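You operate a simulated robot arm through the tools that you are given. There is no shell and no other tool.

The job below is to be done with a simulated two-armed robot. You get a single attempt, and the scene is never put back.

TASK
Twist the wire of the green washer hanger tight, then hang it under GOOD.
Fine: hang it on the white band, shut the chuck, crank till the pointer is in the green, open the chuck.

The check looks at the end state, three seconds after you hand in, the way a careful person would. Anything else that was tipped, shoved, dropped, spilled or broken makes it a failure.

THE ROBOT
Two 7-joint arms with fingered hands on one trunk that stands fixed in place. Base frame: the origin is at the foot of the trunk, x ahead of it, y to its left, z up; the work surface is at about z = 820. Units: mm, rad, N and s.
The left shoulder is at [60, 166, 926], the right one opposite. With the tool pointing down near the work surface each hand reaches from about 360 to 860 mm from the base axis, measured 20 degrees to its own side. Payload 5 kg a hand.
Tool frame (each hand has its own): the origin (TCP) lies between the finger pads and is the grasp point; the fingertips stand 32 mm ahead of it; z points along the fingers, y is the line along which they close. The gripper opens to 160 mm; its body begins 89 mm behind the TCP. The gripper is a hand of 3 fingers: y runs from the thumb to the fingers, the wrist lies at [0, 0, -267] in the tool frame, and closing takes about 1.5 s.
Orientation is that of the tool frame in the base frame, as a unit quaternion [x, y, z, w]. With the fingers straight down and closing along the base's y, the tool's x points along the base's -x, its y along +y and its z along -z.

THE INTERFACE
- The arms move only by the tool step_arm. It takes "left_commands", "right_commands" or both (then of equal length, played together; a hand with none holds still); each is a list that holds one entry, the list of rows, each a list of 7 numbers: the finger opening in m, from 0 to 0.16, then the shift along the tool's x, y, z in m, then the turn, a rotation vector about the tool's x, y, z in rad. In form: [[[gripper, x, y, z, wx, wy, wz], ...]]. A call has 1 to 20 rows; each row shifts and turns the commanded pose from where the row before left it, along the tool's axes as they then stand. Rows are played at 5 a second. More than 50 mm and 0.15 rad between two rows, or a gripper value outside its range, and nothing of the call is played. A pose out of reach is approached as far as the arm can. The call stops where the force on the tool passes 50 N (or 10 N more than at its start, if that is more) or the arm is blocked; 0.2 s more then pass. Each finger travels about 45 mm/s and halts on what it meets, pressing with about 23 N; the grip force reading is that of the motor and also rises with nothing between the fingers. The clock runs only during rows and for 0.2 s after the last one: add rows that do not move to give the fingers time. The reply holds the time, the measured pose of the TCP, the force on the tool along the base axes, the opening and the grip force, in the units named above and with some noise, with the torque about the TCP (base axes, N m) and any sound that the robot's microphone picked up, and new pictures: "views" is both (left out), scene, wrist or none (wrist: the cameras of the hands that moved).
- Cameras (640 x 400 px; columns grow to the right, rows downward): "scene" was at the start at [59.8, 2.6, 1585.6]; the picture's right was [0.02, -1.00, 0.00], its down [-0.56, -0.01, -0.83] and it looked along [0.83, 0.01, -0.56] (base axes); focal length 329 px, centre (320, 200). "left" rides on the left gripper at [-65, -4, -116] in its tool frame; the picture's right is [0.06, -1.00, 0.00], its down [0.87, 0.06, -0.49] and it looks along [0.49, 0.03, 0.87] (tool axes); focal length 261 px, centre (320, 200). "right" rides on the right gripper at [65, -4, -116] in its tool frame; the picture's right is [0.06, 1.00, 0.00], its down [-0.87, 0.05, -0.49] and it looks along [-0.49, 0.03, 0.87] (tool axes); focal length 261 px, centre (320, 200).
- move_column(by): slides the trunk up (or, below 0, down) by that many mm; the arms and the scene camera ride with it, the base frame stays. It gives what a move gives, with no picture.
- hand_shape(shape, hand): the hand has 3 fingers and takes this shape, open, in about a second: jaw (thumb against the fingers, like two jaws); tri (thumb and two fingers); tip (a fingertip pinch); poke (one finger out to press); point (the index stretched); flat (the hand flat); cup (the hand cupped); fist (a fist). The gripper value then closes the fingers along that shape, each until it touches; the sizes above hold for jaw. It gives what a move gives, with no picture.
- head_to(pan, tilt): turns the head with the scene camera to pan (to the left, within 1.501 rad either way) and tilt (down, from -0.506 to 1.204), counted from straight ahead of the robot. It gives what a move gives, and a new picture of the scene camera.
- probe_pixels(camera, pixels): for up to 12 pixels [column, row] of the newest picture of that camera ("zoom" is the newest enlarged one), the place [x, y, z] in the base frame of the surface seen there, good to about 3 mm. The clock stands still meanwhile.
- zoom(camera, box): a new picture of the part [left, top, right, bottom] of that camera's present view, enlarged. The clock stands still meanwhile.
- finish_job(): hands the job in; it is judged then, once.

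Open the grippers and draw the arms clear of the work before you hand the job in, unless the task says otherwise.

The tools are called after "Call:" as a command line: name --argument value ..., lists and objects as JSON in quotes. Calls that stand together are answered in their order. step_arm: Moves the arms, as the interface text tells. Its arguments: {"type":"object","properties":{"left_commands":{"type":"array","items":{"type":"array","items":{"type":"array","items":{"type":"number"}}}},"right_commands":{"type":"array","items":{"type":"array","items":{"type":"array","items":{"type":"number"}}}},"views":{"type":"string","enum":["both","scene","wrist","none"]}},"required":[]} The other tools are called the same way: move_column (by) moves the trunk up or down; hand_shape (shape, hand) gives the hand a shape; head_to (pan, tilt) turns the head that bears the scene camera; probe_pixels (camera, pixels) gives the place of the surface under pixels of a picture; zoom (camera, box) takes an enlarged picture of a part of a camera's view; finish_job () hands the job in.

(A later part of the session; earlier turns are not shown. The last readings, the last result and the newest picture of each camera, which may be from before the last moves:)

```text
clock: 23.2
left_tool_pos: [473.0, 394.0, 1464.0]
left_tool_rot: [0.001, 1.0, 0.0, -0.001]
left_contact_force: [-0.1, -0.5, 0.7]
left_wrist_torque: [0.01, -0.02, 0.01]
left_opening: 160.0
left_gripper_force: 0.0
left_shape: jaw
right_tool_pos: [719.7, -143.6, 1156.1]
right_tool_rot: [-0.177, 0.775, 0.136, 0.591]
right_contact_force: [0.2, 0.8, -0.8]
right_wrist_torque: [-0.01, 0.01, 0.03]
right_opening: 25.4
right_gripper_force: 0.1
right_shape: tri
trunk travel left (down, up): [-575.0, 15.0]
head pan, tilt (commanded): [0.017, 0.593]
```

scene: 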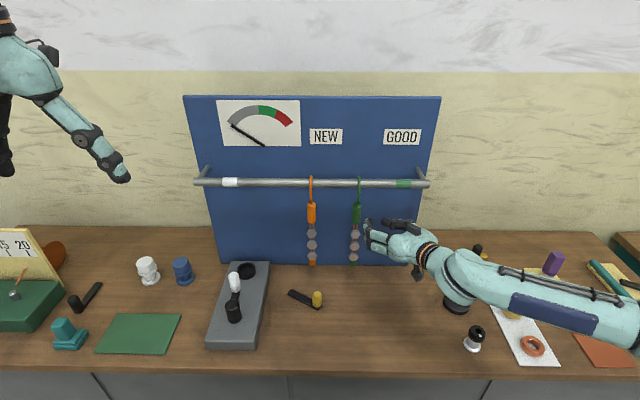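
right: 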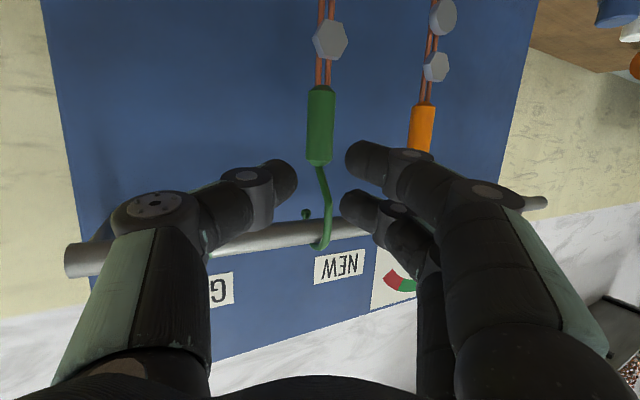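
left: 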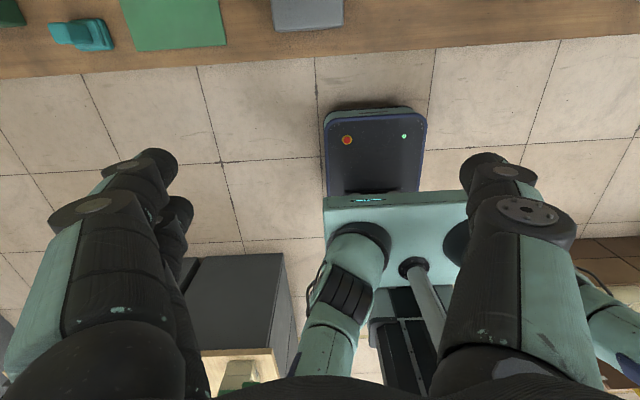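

In "tri" at 25 mm the tips show a gap between (298,170) and (345,160). I probe the tips to find their tool-frame depth.

Call:
probe_pixels --camera "right" --pixels '[[290, 175], [275, 185], [240, 180], [155, 205], [355, 158], [375, 160], [410, 160], [495, 190], [348, 205], [365, 210], [395, 212], [322, 130]]'

Call:
hand_shape --hand "right" --shape "tip"

Call:
step_arm --right_commands '[[[0.08, 0, 0, 0, 0, 0, 0], [0.05, 0, 0, 0, 0, 0, 0], [0.03, 0, 0, 0, 0, 0, 0], [0.025, 0, 0, 0, 0, 0, 0], [0.025, 0, 0, 0, 0, 0, 0], [0.025, 0, 0, 0, 0, 0, 0], [0.025, 0, 0, 0, 0, 0, 0], [0.025, 0, 0, 0, 0, 0, 0]]]' --views "both"

```text
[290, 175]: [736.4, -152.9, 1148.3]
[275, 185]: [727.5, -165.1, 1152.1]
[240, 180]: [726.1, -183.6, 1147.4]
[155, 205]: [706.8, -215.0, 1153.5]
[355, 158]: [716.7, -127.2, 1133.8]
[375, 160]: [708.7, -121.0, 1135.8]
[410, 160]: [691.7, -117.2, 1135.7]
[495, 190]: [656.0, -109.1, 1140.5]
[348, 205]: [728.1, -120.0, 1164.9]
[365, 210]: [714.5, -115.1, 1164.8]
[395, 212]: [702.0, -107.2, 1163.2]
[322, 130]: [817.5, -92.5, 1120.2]
```

```text
clock: 24.1
left_tool_pos: [471.9, 394.2, 1464.3]
left_tool_rot: [0.001, 1.0, 0.001, -0.001]
left_contact_force: [1.4, 0.3, -0.2]
left_wrist_torque: [-0.03, -0.03, 0.03]
left_opening: 159.8
left_gripper_force: 0.1
left_shape: jaw
right_tool_pos: [719.3, -143.9, 1157.6]
right_tool_rot: [-0.178, 0.775, 0.137, 0.591]
right_contact_force: [-0.1, 0.3, 0.1]
right_wrist_torque: [-0.02, -0.06, 0.03]
right_opening: 159.7
right_gripper_force: 0.0
right_shape: tip
trunk travel left (down, up): [-575.0, 15.0]
head pan, tilt (commanded): [0.017, 0.593]
```

```text
clock: 25.9
left_tool_pos: [472.8, 393.4, 1463.6]
left_tool_rot: [0.002, 1.0, -0.001, 0.0]
left_contact_force: [0.0, 0.0, -0.3]
left_wrist_torque: [0.0, -0.01, 0.01]
left_opening: 160.1
left_gripper_force: 0.0
left_shape: jaw
right_tool_pos: [718.3, -144.8, 1157.1]
right_tool_rot: [-0.177, 0.775, 0.136, 0.591]
right_contact_force: [0.0, -0.2, -0.2]
right_wrist_torque: [-0.02, 0.02, 0.02]
right_opening: 25.3
right_gripper_force: 0.1
right_shape: tip
trunk travel left (down, up): [-575.0, 15.0]
head pan, tilt (commanded): [0.017, 0.593]
```

scene: 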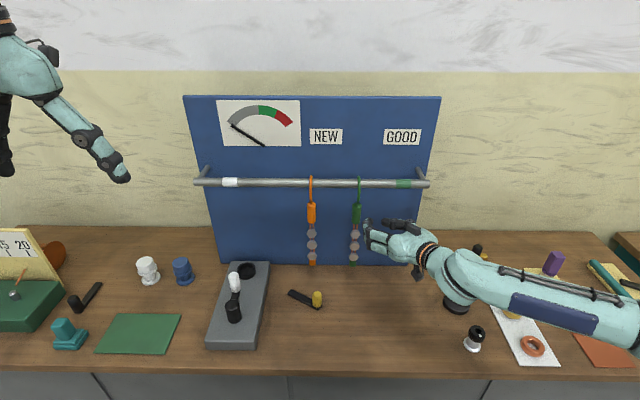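
right: 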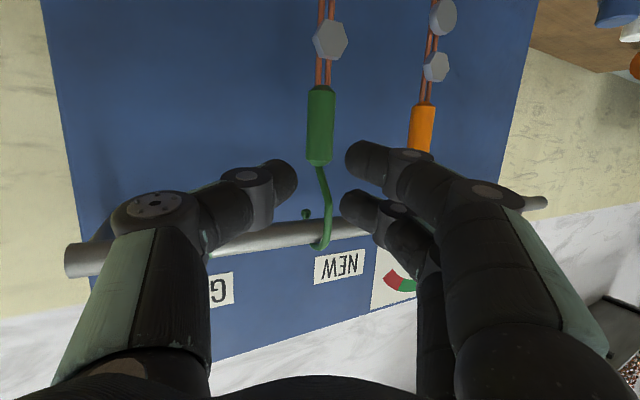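

The fingertips at 25 mm opening sit near tool z≈+20 with 45° curled links, so the handle must be ~20 mm ahead of the TCP for a true pinch. I open to 90 mm and advance 109 mm along the tool axis so the handle is at the tips.

Call:
step_arm --right_commands '[[[0.09, 0, 0, 0, 0, 0, 0], [0.09, 0, 0, 0, 0, 0, 0], [0.09, 0, 0, 0, 0, 0, 0], [0.09, 0, 0, 0, 0, 0, 0], [0.09, 0.0, 0.001, 0.03, 0, 0, 0], [0.09, 0.001, 0, 0.03, 0, 0, 0], [0.09, 0.001, 0, 0.03, 0, 0, 0], [0.09, 0, 0, 0.019, 0, 0, 0], [0.09, 0, 0, 0, 0, 0, 0]]]' --views "both"

```text
clock: 27.9
left_tool_pos: [472.3, 393.4, 1464.7]
left_tool_rot: [0.001, 1.0, -0.001, 0.001]
left_contact_force: [-0.6, -0.5, -0.3]
left_wrist_torque: [0.0, 0.01, -0.01]
left_opening: 160.1
left_gripper_force: 0.1
left_shape: jaw
right_tool_pos: [812.3, -98.5, 1126.8]
right_tool_rot: [-0.177, 0.775, 0.136, 0.591]
right_contact_force: [0.8, -0.3, 0.3]
right_wrist_torque: [0.01, 0.02, -0.01]
right_opening: 89.1
right_gripper_force: 0.0
right_shape: tip
trunk travel left (down, up): [-575.0, 15.0]
head pan, tilt (commanded): [0.017, 0.593]
```

scene: 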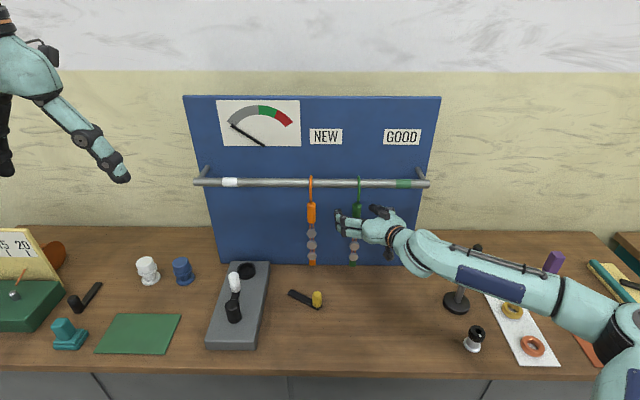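
right: 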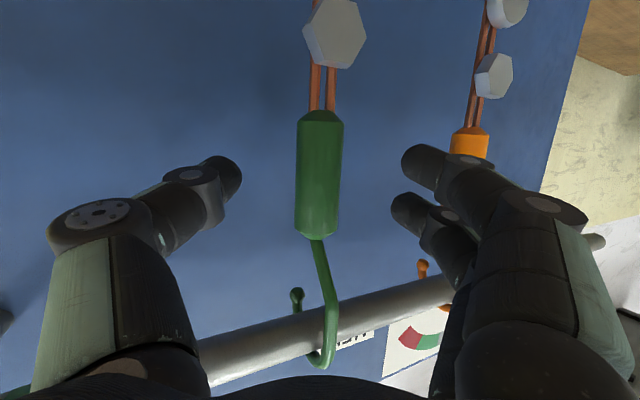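

The handle is centred at (320,175), now ahead of the TCP at the tips. I close gradually to just under the handle's diameter and watch.

Call:
step_arm --right_commands '[[[0.06, 0, 0, 0, 0, 0, 0], [0.04, 0, 0, 0, 0, 0, 0], [0.03, 0, 0, 0, 0, 0, 0], [0.024, 0, 0, 0, 0, 0, 0], [0.02, 0, 0, 0, 0, 0, 0], [0.016, 0, 0, 0, 0, 0, 0], [0.012, 0, 0, 0, 0, 0, 0], [0.012, 0, 0, 0, 0, 0, 0], [0.012, 0, 0, 0, 0, 0, 0]]]' --views "both"

```text
clock: 29.9
left_tool_pos: [471.1, 394.5, 1465.3]
left_tool_rot: [0.001, 1.0, 0.0, 0.0]
left_contact_force: [-0.1, -0.2, 0.3]
left_wrist_torque: [0.02, 0.02, 0.01]
left_opening: 159.9
left_gripper_force: 0.1
left_shape: jaw
right_tool_pos: [813.1, -98.3, 1125.6]
right_tool_rot: [-0.178, 0.775, 0.137, 0.59]
right_contact_force: [0.5, -0.2, 0.4]
right_wrist_torque: [0.0, 0.03, 0.02]
right_opening: 20.2
right_gripper_force: 22.7
right_shape: tip
trunk travel left (down, up): [-575.0, 15.0]
head pan, tilt (commanded): [0.017, 0.593]
```

scene: 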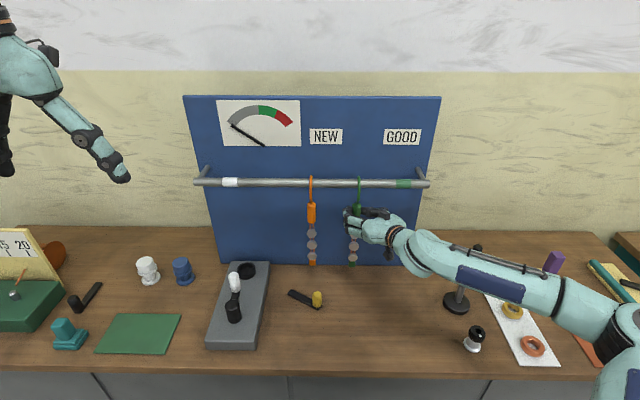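
right: 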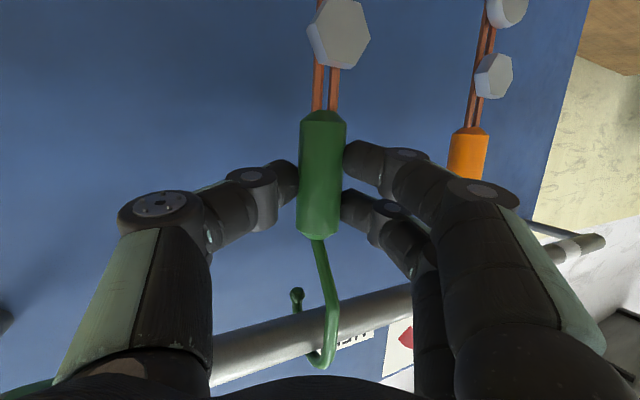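

Now the pinch holds at 20.2 mm opening with 22.7 N on the handle. I lift 20 mm to test.

Call:
step_arm --right_commands '[[[0.008, -0.0096, 0, -0.0026, 0, 0, 0], [0.008, -0.0096, 0, -0.0026, 0, 0, 0], [0.008, 0, 0, 0, 0, 0, 0]]]' --views "both"

```text
clock: 30.7
left_tool_pos: [472.0, 393.7, 1464.9]
left_tool_rot: [0.0, 1.0, 0.001, 0.0]
left_contact_force: [-0.8, 0.2, 0.6]
left_wrist_torque: [-0.01, -0.03, -0.03]
left_opening: 160.1
left_gripper_force: 0.2
left_shape: jaw
right_tool_pos: [814.0, -98.7, 1145.4]
right_tool_rot: [-0.177, 0.776, 0.137, 0.59]
right_contact_force: [0.3, -0.3, -1.9]
right_wrist_torque: [0.01, 0.02, -0.01]
right_opening: 20.5
right_gripper_force: 22.9
right_shape: tip
trunk travel left (down, up): [-575.0, 15.0]
head pan, tilt (commanded): [0.017, 0.593]
```

scene: 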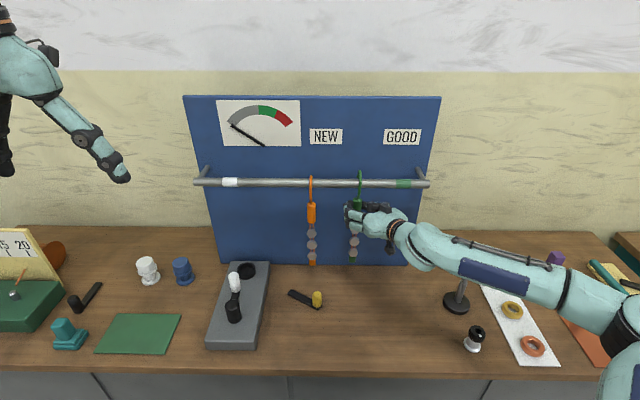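
right: 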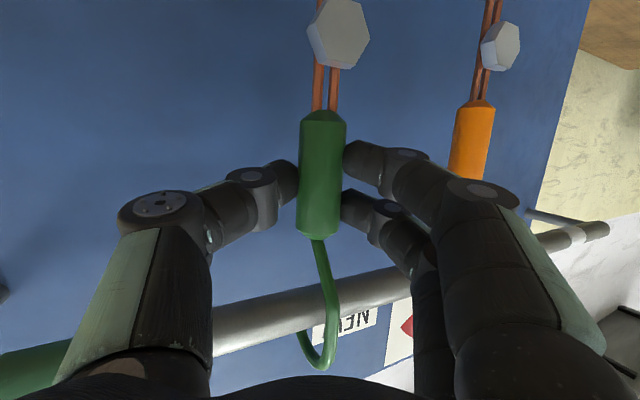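

It lifted with the hand (about 1.9 N). Before lifting more I probe the hook's profile against the rail, since the shaft bends forward above the handle.

Call:
zoom --camera "scene" --box '[335, 160, 385, 220]'

Call:
zoom --camera "right" --box '[240, 200, 440, 390]'

Call:
probe_pixels --camera "right" --pixels '[[319, 245], [324, 270], [332, 300], [335, 330], [330, 352], [318, 366], [305, 350], [302, 335], [322, 215], [322, 130], [260, 335], [345, 15]]'

```text
6.67 times, centred on (360, 190) of scene
```

zoom: 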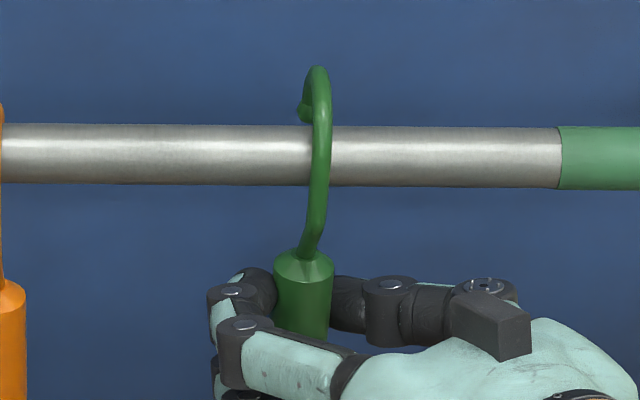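

```text
2.11 times, centred on (340, 295) of right
```

zoom: 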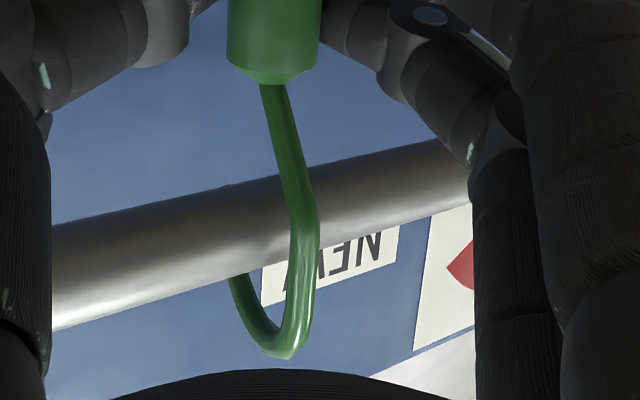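

```text
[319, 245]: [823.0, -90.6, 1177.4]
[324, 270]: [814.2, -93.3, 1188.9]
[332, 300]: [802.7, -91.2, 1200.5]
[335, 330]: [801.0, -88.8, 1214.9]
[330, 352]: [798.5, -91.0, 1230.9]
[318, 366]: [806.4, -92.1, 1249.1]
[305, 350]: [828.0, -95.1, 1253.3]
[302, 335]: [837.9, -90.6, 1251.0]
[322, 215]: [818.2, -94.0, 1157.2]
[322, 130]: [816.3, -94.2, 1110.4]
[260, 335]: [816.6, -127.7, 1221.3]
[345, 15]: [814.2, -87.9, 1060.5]
```

Profile: the tip's bottom is now near z≈1226 behind the rail, and the shaft slants forward. I lift another 24 mm while shifting 8 mm toward the robot, so the shaft clears the rail.

Call:
step_arm --right_commands '[[[0.008, -0.0053, 0.0009, -0.0033, 0, 0, 0], [0.008, -0.0053, 0.0009, -0.0033, 0, 0, 0], [0.008, -0.0053, 0.0009, -0.0033, 0, 0, 0], [0.008, -0.0053, 0.0009, -0.0033, 0, 0, 0], [0.008, 0, 0, 0, 0, 0, 0]]]' --views "both"

Call:
zoom --camera "scene" --box '[335, 150, 385, 220]'

Call:
zoom --camera "right" --box '[240, 200, 440, 390]'

```text
clock: 31.9
left_tool_pos: [472.3, 393.5, 1464.4]
left_tool_rot: [0.001, 1.0, 0.0, 0.0]
left_contact_force: [-0.4, -0.7, 0.2]
left_wrist_torque: [0.0, -0.02, -0.01]
left_opening: 159.9
left_gripper_force: 0.0
left_shape: jaw
right_tool_pos: [805.4, -99.6, 1168.6]
right_tool_rot: [-0.177, 0.776, 0.136, 0.59]
right_contact_force: [-0.3, 0.2, -1.9]
right_wrist_torque: [-0.03, 0.02, 0.02]
right_opening: 20.2
right_gripper_force: 22.8
right_shape: tip
trunk travel left (down, up): [-575.0, 15.0]
head pan, tilt (commanded): [0.017, 0.593]
```

scene: 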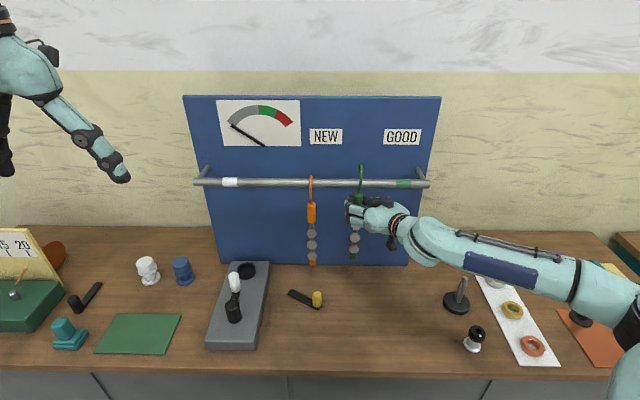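
right: 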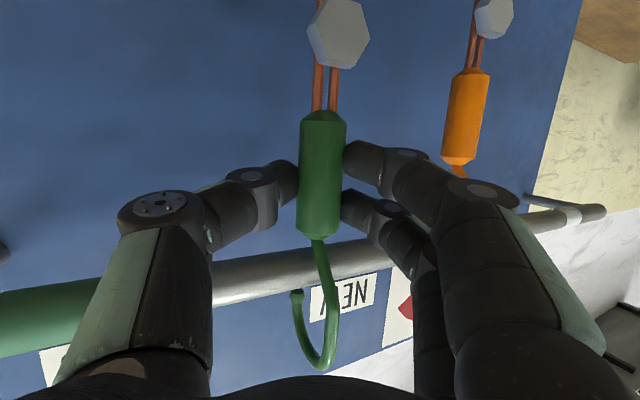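

```text
5.71 times, centred on (360, 185) of scene
```

zoom: 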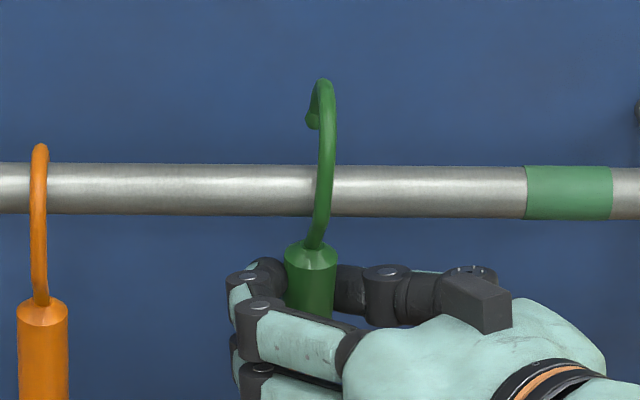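

```text
2.11 times, centred on (340, 295) of right
```

zoom: 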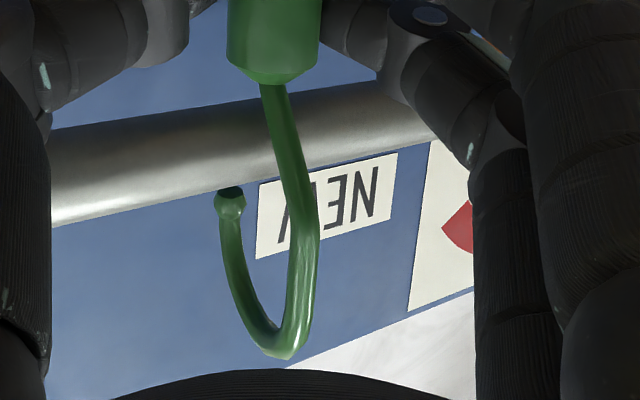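

The tip ball is now above the rail's top edge (about z 1250 vs 1238). I pull the hanger 80 mm towards the robot, rising slightly.

Call:
step_arm --right_commands '[[[0.008, 0.0004, 0.0044, -0.0095, 0, 0, 0], [0.008, 0.0004, 0.0044, -0.0095, 0, 0, 0], [0.008, 0.0029, 0.0088, -0.0179, 0, 0, 0], [0.008, 0.0029, 0.0088, -0.0179, 0, 0, 0], [0.008, 0.0029, 0.0088, -0.0179, 0, 0, 0], [0.008, 0, 0, 0, 0, 0, 0]]]' --views "both"

```text
clock: 33.3
left_tool_pos: [472.0, 392.4, 1464.6]
left_tool_rot: [0.0, 1.0, 0.0, 0.001]
left_contact_force: [-0.2, -0.7, -0.9]
left_wrist_torque: [-0.02, -0.03, -0.02]
left_opening: 159.7
left_gripper_force: 0.0
left_shape: jaw
right_tool_pos: [723.6, -98.2, 1178.6]
right_tool_rot: [-0.177, 0.775, 0.137, 0.591]
right_contact_force: [-0.2, 0.0, -1.6]
right_wrist_torque: [-0.04, 0.03, 0.04]
right_opening: 20.0
right_gripper_force: 23.0
right_shape: tip
trunk travel left (down, up): [-575.0, 15.0]
head pan, tilt (commanded): [0.017, 0.593]
```

scene: 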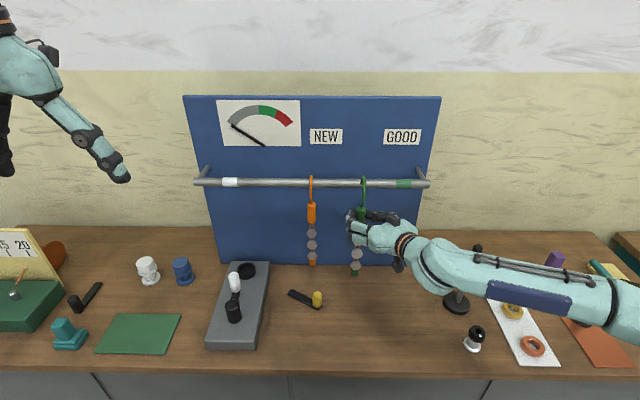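
right: 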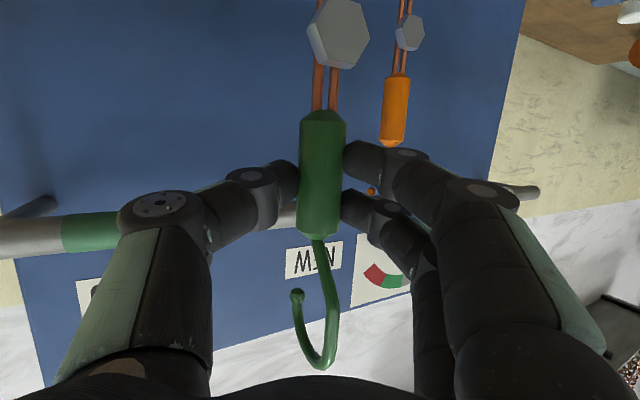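

The hanger is free of the rail. I carry it left (+y) by 271 mm at x≈741, staying clear of the orange hanger (x>800), to y≈180 before going forward over the rail.

Call:
step_arm --right_commands '[[[0.008, -0.0013, 0.0102, 0.0048, 0, 0, 0], [0.008, -0.0026, 0.0203, 0.0095, 0, 0, 0], [0.008, -0.0026, 0.0203, 0.0095, 0, 0, 0], [0.008, -0.0026, 0.0203, 0.0095, 0, 0, 0], [0.008, -0.0026, 0.0203, 0.0095, 0, 0, 0], [0.008, -0.0026, 0.0203, 0.0095, 0, 0, 0], [0.008, -0.0026, 0.0203, 0.0095, 0, 0, 0], [0.008, -0.0026, 0.0203, 0.0095, 0, 0, 0], [0.008, -0.0026, 0.0203, 0.0095, 0, 0, 0], [0.008, -0.0026, 0.0203, 0.0095, 0, 0, 0], [0.008, -0.0026, 0.0203, 0.0095, 0, 0, 0], [0.008, -0.0026, 0.0203, 0.0095, 0, 0, 0], [0.008, -0.0013, 0.0102, 0.0048, 0, 0, 0], [0.008, 0, 0, 0, 0, 0, 0]]]' --views "both"

```text
clock: 36.3
left_tool_pos: [473.6, 393.1, 1464.5]
left_tool_rot: [0.0, 1.0, 0.0, 0.0]
left_contact_force: [0.5, -0.3, 0.2]
left_wrist_torque: [0.0, 0.0, 0.01]
left_opening: 159.7
left_gripper_force: 0.0
left_shape: jaw
right_tool_pos: [723.8, -63.7, 1174.8]
right_tool_rot: [-0.18, 0.777, 0.139, 0.587]
right_contact_force: [0.3, -0.8, -2.0]
right_wrist_torque: [-0.04, 0.02, -0.01]
right_opening: 20.4
right_gripper_force: 22.9
right_shape: tip
right hand out of reach, approached as far as the arm can: row 2, 3, 4, 5, 6, 7, 8, 9, 10, 11, 12, 13
trunk travel left (down, up): [-575.0, 15.0]
head pan, tilt (commanded): [0.017, 0.593]
```

scene: 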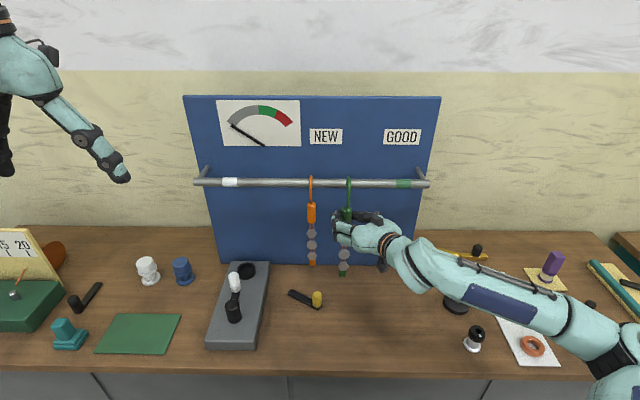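
right: 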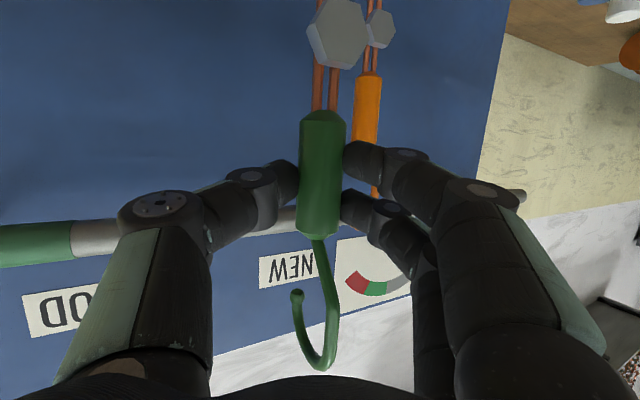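

Stuck at y=-64: the wrist yaw limit again. I yaw the hand further left by 0.5 rad in place (handle stays vertical) to free the wrist, then see how far left it can go.

Call:
step_arm --right_commands '[[[0.008, 0, 0, 0, -0.0965, 0, -0.0264], [0.008, 0, 0, 0, -0.0965, 0, -0.0264], [0.008, 0, 0, 0, -0.0965, 0, -0.0264], [0.008, 0, 0, 0, -0.0965, 0, -0.0264], [0.008, 0, 0, 0, -0.0965, 0, -0.0264], [0.008, 0, 0, 0, 0, 0, 0]]]' --views "scene"

```text
clock: 37.7
left_tool_pos: [473.5, 389.2, 1466.7]
left_tool_rot: [0.001, 1.0, 0.001, 0.0]
left_contact_force: [0.6, -1.1, 0.4]
left_wrist_torque: [0.1, 0.03, 0.01]
left_opening: 159.4
left_gripper_force: 0.1
left_shape: jaw
right_tool_pos: [724.2, -69.5, 1174.0]
right_tool_rot: [-0.362, 0.708, 0.279, 0.539]
right_contact_force: [0.2, -1.1, -1.7]
right_wrist_torque: [-0.04, -0.01, 0.08]
right_opening: 19.7
right_gripper_force: 23.6
right_shape: tip
trunk travel left (down, up): [-575.0, 15.0]
head pan, tilt (commanded): [0.017, 0.593]
```

scene: 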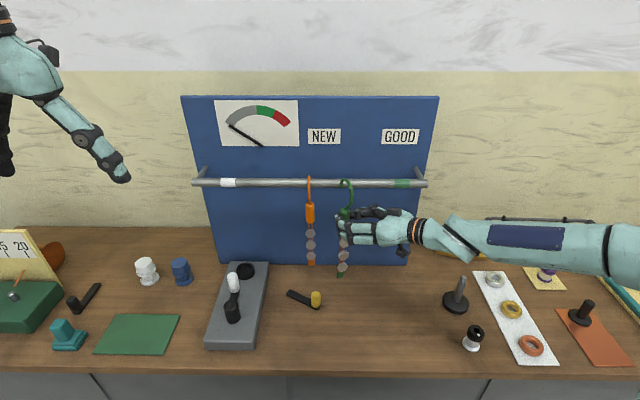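

Yaw is now 54°, reached without trouble. I now translate left (+y) 240 mm at the same x and height.

Call:
step_arm --right_commands '[[[0.008, -0.0021, 0.0058, 0.0078, 0, 0, 0], [0.008, -0.0043, 0.0116, 0.0157, 0, 0, 0], [0.008, -0.0043, 0.0116, 0.0157, 0, 0, 0], [0.008, -0.0043, 0.0116, 0.0157, 0, 0, 0], [0.008, -0.0043, 0.0116, 0.0157, 0, 0, 0], [0.008, -0.0043, 0.0116, 0.0157, 0, 0, 0], [0.008, -0.0043, 0.0116, 0.0157, 0, 0, 0], [0.008, -0.0043, 0.0116, 0.0157, 0, 0, 0], [0.008, -0.0043, 0.0116, 0.0157, 0, 0, 0], [0.008, -0.0043, 0.0116, 0.0157, 0, 0, 0], [0.008, -0.0043, 0.0116, 0.0157, 0, 0, 0], [0.008, -0.0043, 0.0116, 0.0157, 0, 0, 0], [0.008, -0.0021, 0.0058, 0.0078, 0, 0, 0], [0.008, 0, 0, 0, 0, 0, 0]]]' --views "scene"

```text
clock: 40.7
left_tool_pos: [471.5, 395.3, 1466.8]
left_tool_rot: [0.001, 1.0, 0.0, 0.0]
left_contact_force: [-0.2, -0.1, 0.3]
left_wrist_torque: [0.05, 0.02, -0.01]
left_opening: 159.9
left_gripper_force: 0.1
left_shape: jaw
right_tool_pos: [722.0, 175.4, 1175.0]
right_tool_rot: [-0.363, 0.706, 0.28, 0.539]
right_contact_force: [0.5, -0.1, -0.9]
right_wrist_torque: [-0.02, 0.03, -0.02]
right_opening: 19.7
right_gripper_force: 23.1
right_shape: tip
trunk travel left (down, up): [-575.0, 15.0]
head pan, tilt (commanded): [0.017, 0.593]
```

scene: 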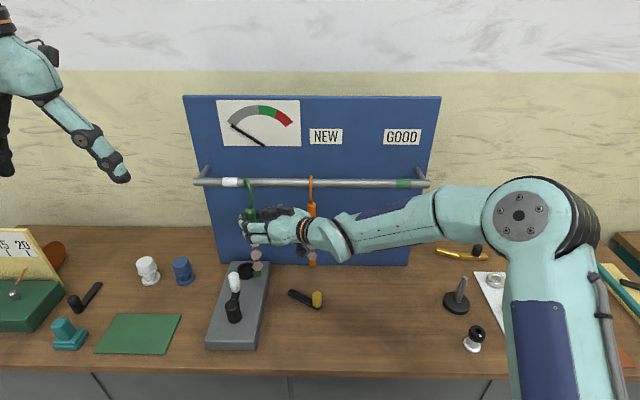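

It reached (722,175,1175) with yaw 54°. Now I yaw back to the right by 0.49 rad here to restore the hook's original orientation (plane square to the rail), if the wrist allows.

Call:
step_arm --right_commands '[[[0.008, 0, 0, 0, 0.0965, 0, 0.0264], [0.008, 0, 0, 0, 0.0965, 0, 0.0264], [0.008, 0, 0, 0, 0.0965, 0, 0.0264], [0.008, 0, 0, 0, 0.0965, 0, 0.0264], [0.008, 0, 0, 0, 0.0965, 0, 0.0264], [0.008, 0, 0, 0, 0, 0, 0]]]' --views "both"

```text
clock: 42.1
left_tool_pos: [473.1, 393.1, 1464.6]
left_tool_rot: [0.002, 1.0, -0.001, 0.0]
left_contact_force: [0.6, 1.0, -0.8]
left_wrist_torque: [0.01, 0.03, 0.02]
left_opening: 159.7
left_gripper_force: 0.1
left_shape: jaw
right_tool_pos: [723.2, 176.9, 1176.6]
right_tool_rot: [-0.177, 0.776, 0.136, 0.59]
right_contact_force: [-0.5, -0.6, -1.0]
right_wrist_torque: [-0.02, 0.03, -0.01]
right_opening: 19.7
right_gripper_force: 23.0
right_shape: tip
trunk travel left (down, up): [-575.0, 15.0]
head pan, tilt (commanded): [0.017, 0.593]
```

scene: 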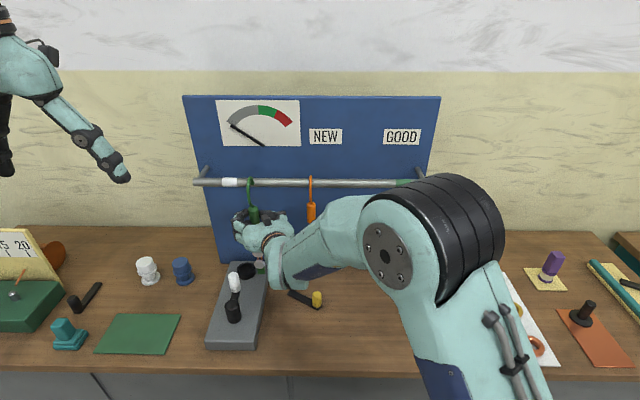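
right: 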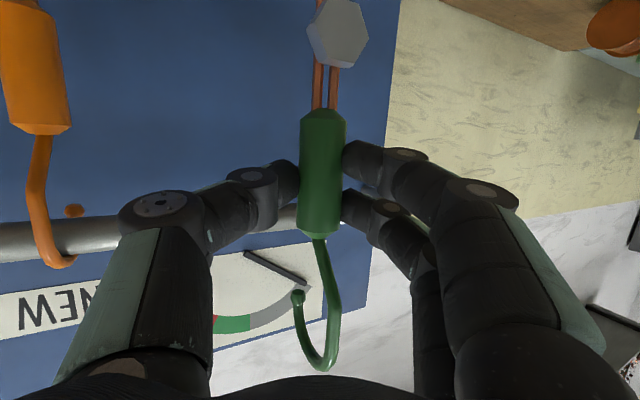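

Yaw is back at 26°, quaternion identical to the grasp pose, so the hook is square to the rail. I move forward 82 mm (3 mm down) so the hook passes over the rail at y≈185, between the orange hanger and the white band.

Call:
step_arm --right_commands '[[[0.008, -0.0032, -0.0072, 0.0144, 0, 0, 0], [0.008, -0.0032, -0.0072, 0.0144, 0, 0, 0], [0.008, -0.0032, -0.0072, 0.0144, 0, 0, 0], [0.008, 0, 0, 0, 0, 0, 0]]]' --views "both"

Call:
zoom --camera "scene" --box '[210, 150, 290, 215]'

```text
clock: 43.1
left_tool_pos: [471.7, 394.1, 1464.6]
left_tool_rot: [0.001, 1.0, 0.0, 0.0]
left_contact_force: [0.2, 0.8, 0.1]
left_wrist_torque: [-0.01, -0.01, -0.02]
left_opening: 159.8
left_gripper_force: 0.0
left_shape: jaw
right_tool_pos: [770.7, 175.9, 1173.2]
right_tool_rot: [-0.177, 0.776, 0.137, 0.59]
right_contact_force: [0.1, 1.1, -1.7]
right_wrist_torque: [0.0, 0.03, 0.02]
right_opening: 19.5
right_gripper_force: 23.1
right_shape: tip
trunk travel left (down, up): [-575.0, 15.0]
head pan, tilt (commanded): [0.017, 0.593]
```

scene: 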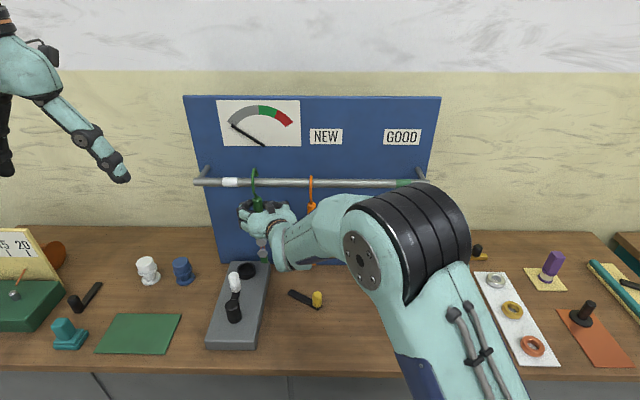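
right: 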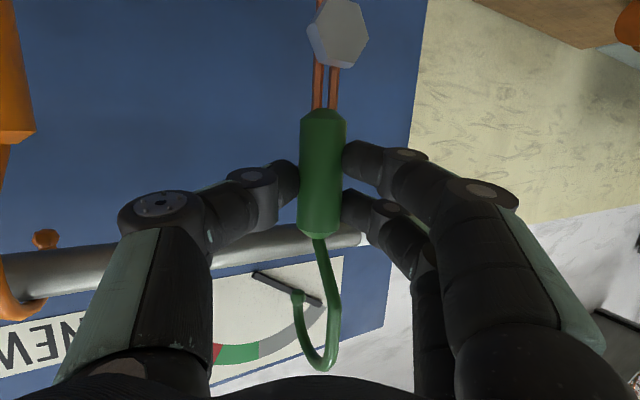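

```text
6.15 times, centred on (250, 182) of scene
```

zoom: 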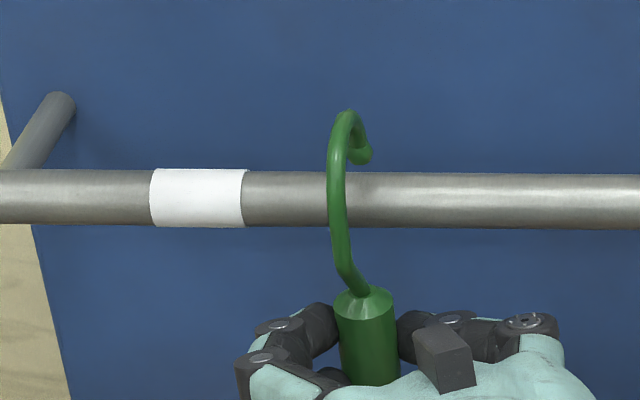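

The hook's tip is above the rail and nothing touches. I go forward another 34 mm so the hook straddles the rail.

Call:
step_arm --right_commands '[[[0.008, -0.0041, -0.0074, 0.0147, 0, 0, 0], [0.008, -0.0041, -0.0074, 0.0147, 0, 0, 0], [0.008, 0, 0, 0, 0, 0, 0]]]' --views "wrist"

Call:
zoom --camera "scene" --box '[210, 150, 290, 215]'

Call:
zoom --camera "right" --box '[240, 200, 440, 390]'

```text
clock: 43.9
left_tool_pos: [471.8, 395.0, 1465.8]
left_tool_rot: [0.001, 1.0, 0.001, 0.0]
left_contact_force: [-0.2, 0.4, 0.3]
left_wrist_torque: [-0.04, -0.01, 0.0]
left_opening: 159.8
left_gripper_force: 0.3
left_shape: jaw
right_tool_pos: [804.1, 176.0, 1173.4]
right_tool_rot: [-0.177, 0.776, 0.136, 0.59]
right_contact_force: [0.4, -0.6, -1.6]
right_wrist_torque: [-0.04, 0.03, -0.02]
right_opening: 19.8
right_gripper_force: 23.3
right_shape: tip
trunk travel left (down, up): [-575.0, 15.0]
head pan, tilt (commanded): [0.017, 0.593]
```

right: 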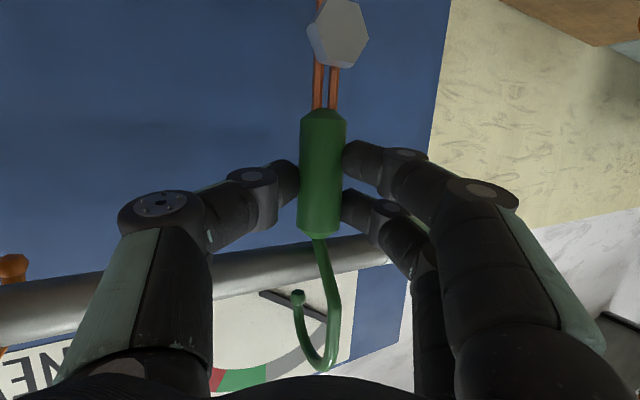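

```text
6.15 times, centred on (250, 182) of scene
```

zoom: 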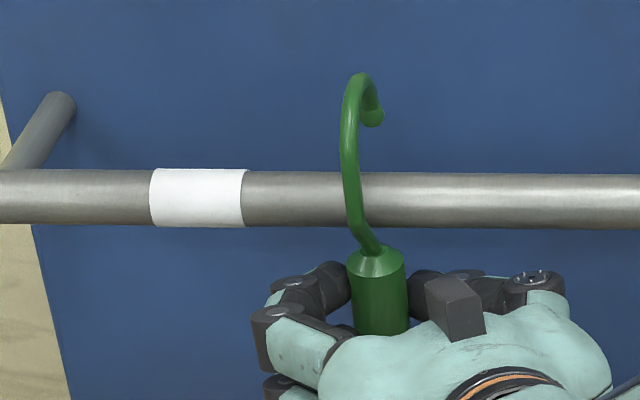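

```text
2.11 times, centred on (340, 295) of right
```

zoom: 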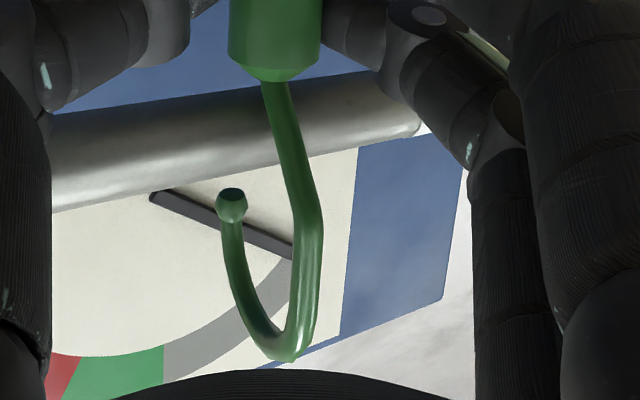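

The hook now straddles above the rail with clearance. I slide it +y by 76 mm to over the white band.

Call:
step_arm --right_commands '[[[0.008, -0.0022, 0.0171, 0.008, 0, 0, 0], [0.008, -0.0022, 0.0171, 0.008, 0, 0, 0], [0.008, -0.0022, 0.0171, 0.008, 0, 0, 0], [0.008, -0.0022, 0.0171, 0.008, 0, 0, 0], [0.008, 0, 0, 0, 0, 0, 0]]]' --views "both"

Call:
zoom --camera "scene" --box '[190, 150, 270, 215]'

Call:
zoom --camera "scene" --box '[200, 200, 290, 300]'

```text
clock: 45.1
left_tool_pos: [472.3, 395.0, 1465.5]
left_tool_rot: [0.001, 1.0, 0.001, 0.0]
left_contact_force: [-0.4, -0.2, 0.3]
left_wrist_torque: [0.04, -0.01, 0.01]
left_opening: 159.8
left_gripper_force: 0.0
left_shape: jaw
right_tool_pos: [804.5, 251.6, 1173.7]
right_tool_rot: [-0.177, 0.776, 0.137, 0.59]
right_contact_force: [0.1, -0.6, -1.8]
right_wrist_torque: [0.02, 0.05, 0.0]
right_opening: 19.6
right_gripper_force: 23.2
right_shape: tip
trunk travel left (down, up): [-575.0, 15.0]
head pan, tilt (commanded): [0.017, 0.593]
```

scene: 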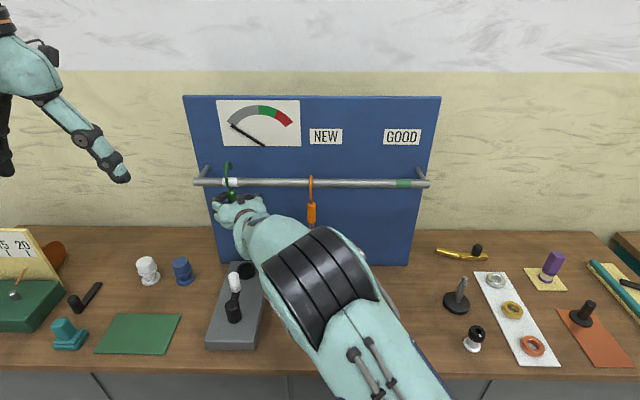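
right: 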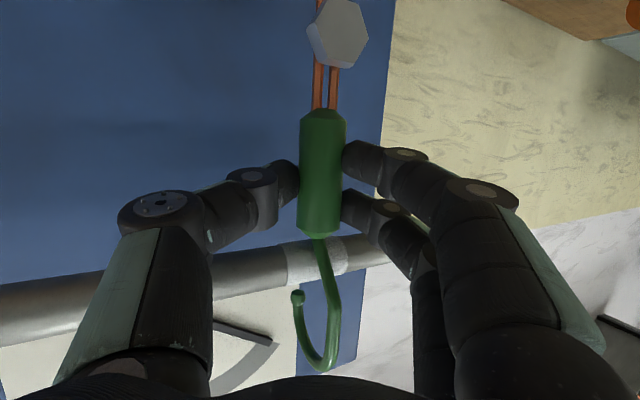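

```text
6.15 times, centred on (230, 182) of scene
```

zoom: 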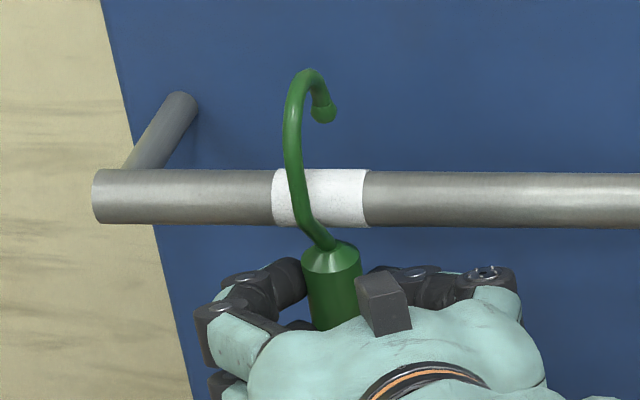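

```text
4.00 times, centred on (245, 250) of scene
```

zoom: 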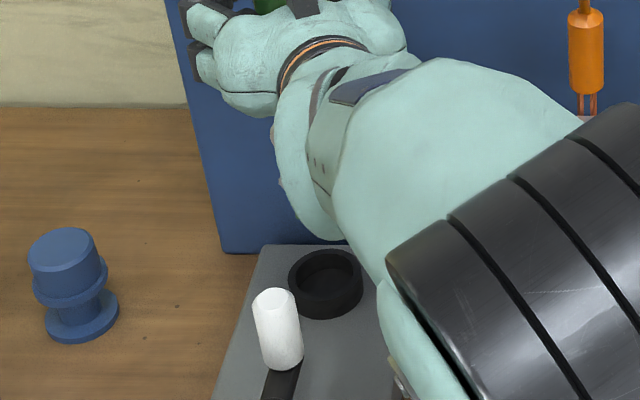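

The hook is over the white band: handle at y≈259. Before lowering I re-probe the chuck ring rim and the band's edges to check alignment.

Call:
probe_pixels --camera "zoom" --pixels '[[291, 283], [361, 283], [325, 252], [325, 303], [300, 262], [350, 262], [326, 280], [275, 300]]'

Call:
probe_pixels --camera "scene" --pixels '[[223, 182], [237, 182], [229, 164], [226, 180], [232, 200]]'

```text
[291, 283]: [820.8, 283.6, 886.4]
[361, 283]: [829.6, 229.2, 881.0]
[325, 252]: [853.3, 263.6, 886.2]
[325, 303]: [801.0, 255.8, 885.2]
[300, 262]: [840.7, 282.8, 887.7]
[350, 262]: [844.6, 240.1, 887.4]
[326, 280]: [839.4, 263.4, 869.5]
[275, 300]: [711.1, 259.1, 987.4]
```

```text
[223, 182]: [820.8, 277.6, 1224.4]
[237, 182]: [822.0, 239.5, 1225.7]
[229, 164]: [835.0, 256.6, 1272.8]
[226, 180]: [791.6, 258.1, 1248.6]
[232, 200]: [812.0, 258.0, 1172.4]
```

Alignment is good: handle y≈258, band 239–278, ring centre ≈(829,260). I lower in reverse of the lift path: forward 8 mm while going down 28, then 14 mm straight down.

Call:
step_arm --right_commands '[[[0.008, 0.0062, -0.0009, 0.0037, 0, 0, 0], [0.008, 0.0062, -0.0009, 0.0037, 0, 0, 0], [0.008, 0.0062, -0.0009, 0.0037, 0, 0, 0], [0.008, 0.0062, -0.0009, 0.0037, 0, 0, 0], [0.008, 0.0048, 0, 0.0013, 0, 0, 0], [0.008, 0.0048, 0, 0.0013, 0, 0, 0], [0.008, 0.0038, 0, 0.001, 0, 0, 0], [0.008, 0, 0, 0, 0, 0, 0]]]' --views "both"

Call:
zoom --camera "scene" --box '[190, 150, 270, 215]'

Call:
zoom --camera "right" --box '[240, 200, 440, 390]'

```text
clock: 46.9
left_tool_pos: [472.2, 394.5, 1464.6]
left_tool_rot: [0.001, 1.0, -0.001, 0.0]
left_contact_force: [-0.5, 0.0, 0.0]
left_wrist_torque: [0.02, 0.02, 0.0]
left_opening: 159.9
left_gripper_force: 0.1
left_shape: jaw
right_tool_pos: [814.6, 253.5, 1132.1]
right_tool_rot: [-0.178, 0.775, 0.137, 0.591]
right_contact_force: [-0.9, 0.3, -2.0]
right_wrist_torque: [-0.03, 0.05, 0.0]
right_opening: 19.6
right_gripper_force: 22.9
right_shape: tip
trunk travel left (down, up): [-575.0, 15.0]
head pan, tilt (commanded): [0.017, 0.593]
```

scene: 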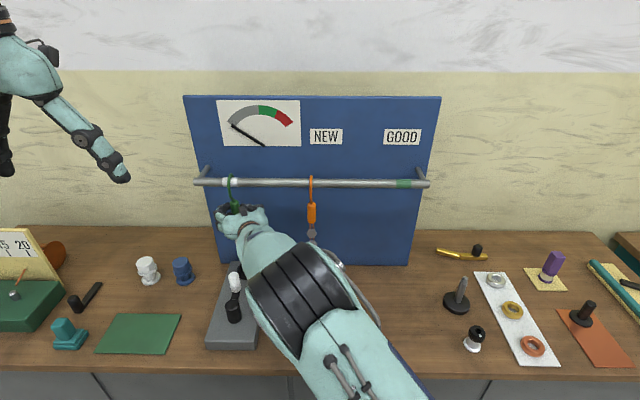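
right: 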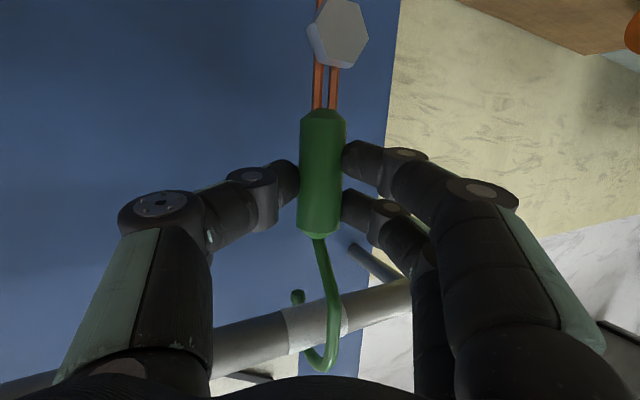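

```text
6.15 times, centred on (230, 182) of scene
```

zoom: 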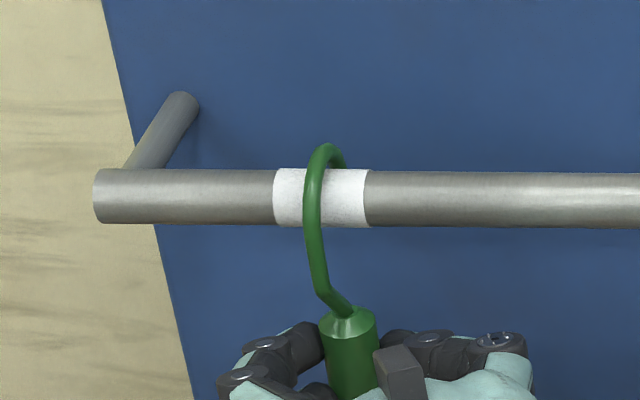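

```text
2.11 times, centred on (340, 295) of right
```

zoom: 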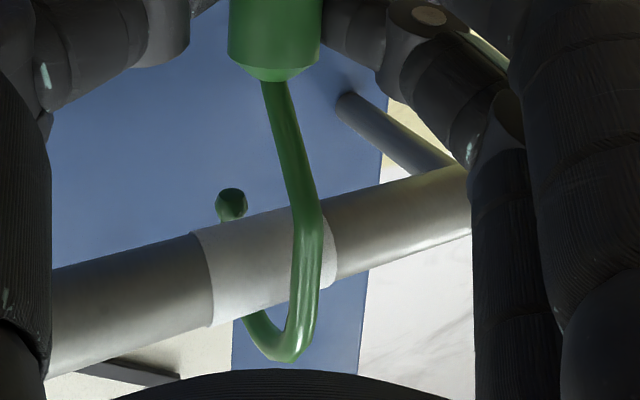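

The hook encloses the white band with its tip behind the rail. I lower in small steps until the weight (-2 N) comes off.

Call:
step_arm --right_commands '[[[0.008, 0.0024, 0, 0.0007, 0, 0, 0], [0.008, 0.0024, 0, 0.0007, 0, 0, 0], [0.008, 0.0, 0, 0, 0, 0, 0]]]' --views "none"

```text
clock: 47.7
left_tool_pos: [472.4, 394.9, 1465.2]
left_tool_rot: [0.001, 1.0, 0.001, 0.0]
left_contact_force: [0.0, -1.0, 0.7]
left_wrist_torque: [0.01, 0.01, 0.05]
left_opening: 159.8
left_gripper_force: 0.1
left_shape: jaw
right_tool_pos: [815.9, 253.0, 1128.0]
right_tool_rot: [-0.178, 0.776, 0.136, 0.59]
right_contact_force: [1.2, -0.4, -0.1]
right_wrist_torque: [-0.04, 0.07, -0.02]
right_opening: 19.5
right_gripper_force: 23.0
right_shape: tip
trunk travel left (down, up): [-575.0, 15.0]
head pan, tilt (commanded): [0.017, 0.593]
```

The weight is off (-0.1 N), so the hook rests on the rail; I shift 2 mm back and 1 mm down to the natural hanging pose, then open the fingers gently.

Call:
step_arm --right_commands '[[[0.008, 0.0014, 0.0009, -0.0015, 0, 0, 0], [0.008, 0, 0, 0, 0, 0, 0], [0.022, 0, 0, 0, 0, 0, 0], [0.03, 0, 0, 0, 0, 0, 0], [0.04, 0, 0, 0, 0, 0, 0], [0.06, 0, 0, 0, 0, 0, 0], [0.08, 0, 0, 0, 0, 0, 0], [0.09, 0, 0, 0, 0, 0, 0], [0.09, 0, 0, 0, 0, 0, 0]]]' --views "both"

Call:
zoom --camera "scene" --box '[190, 150, 270, 215]'

```text
clock: 49.7
left_tool_pos: [471.9, 395.6, 1465.4]
left_tool_rot: [0.001, 1.0, 0.0, -0.001]
left_contact_force: [-1.0, 0.2, -0.4]
left_wrist_torque: [-0.02, 0.0, 0.0]
left_opening: 159.8
left_gripper_force: 0.0
left_shape: jaw
right_tool_pos: [812.0, 251.9, 1126.3]
right_tool_rot: [-0.178, 0.775, 0.137, 0.591]
right_contact_force: [0.7, -0.1, -0.2]
right_wrist_torque: [0.03, 0.0, 0.0]
right_opening: 89.2
right_gripper_force: 0.1
right_shape: tip
trunk travel left (down, up): [-575.0, 15.0]
head pan, tilt (commanded): [0.017, 0.593]
```

scene: 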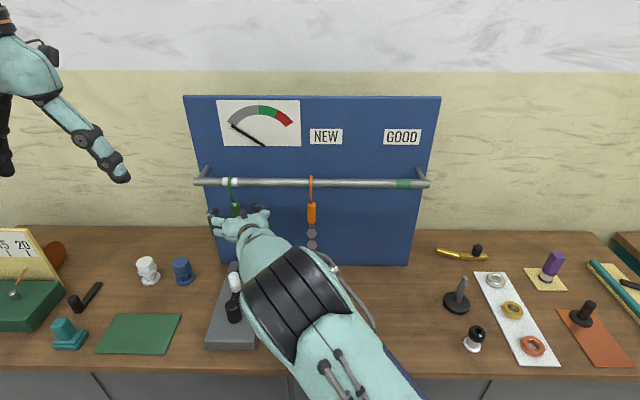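
right: 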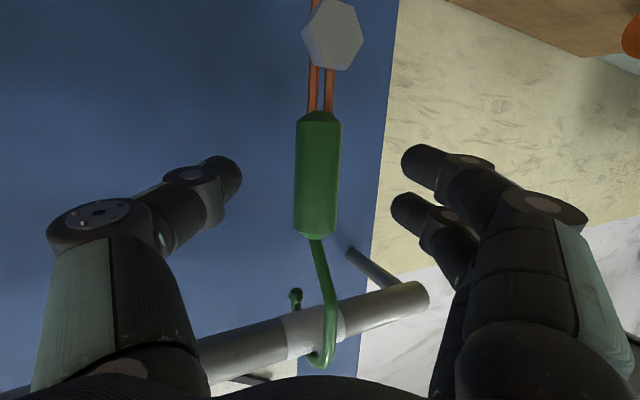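

```text
6.15 times, centred on (230, 182) of scene
```

zoom: 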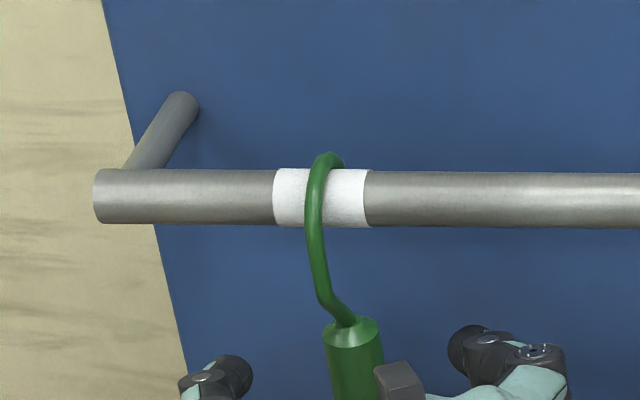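

Released; the hook sits on the white band. I retreat the open right hand 130 mm back along its axis.

Call:
step_arm --right_commands '[[[0.09, 0, 0, -0.02, 0, 0, 0], [0.09, 0, 0, -0.03, 0, 0, 0], [0.09, 0, 0, -0.04, 0, 0, 0], [0.09, 0, 0, -0.04, 0, 0, 0], [0.09, 0, 0, 0, 0, 0, 0]]]' --views "both"

```text
clock: 50.9
left_tool_pos: [473.0, 394.1, 1464.8]
left_tool_rot: [0.0, 1.0, 0.0, -0.001]
left_contact_force: [-0.1, 1.0, 0.2]
left_wrist_torque: [0.0, 0.04, -0.01]
left_opening: 159.8
left_gripper_force: 0.1
left_shape: jaw
right_tool_pos: [698.7, 198.9, 1161.4]
right_tool_rot: [-0.177, 0.776, 0.137, 0.59]
right_contact_force: [1.2, -0.4, 0.2]
right_wrist_torque: [0.02, -0.02, 0.0]
right_opening: 89.4
right_gripper_force: 0.1
right_shape: tip
trunk travel left (down, up): [-575.0, 15.0]
head pan, tilt (commanded): [0.017, 0.593]
```

scene: 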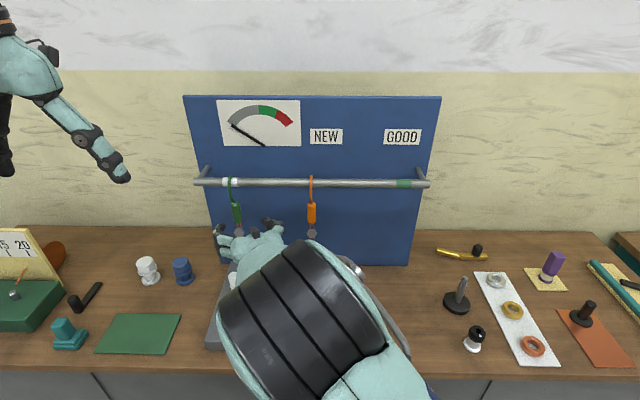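
right: 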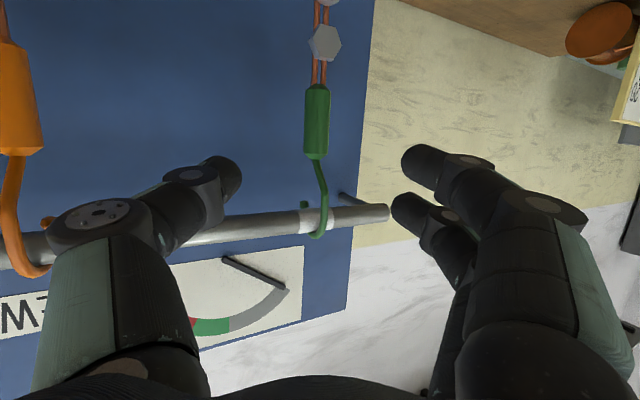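

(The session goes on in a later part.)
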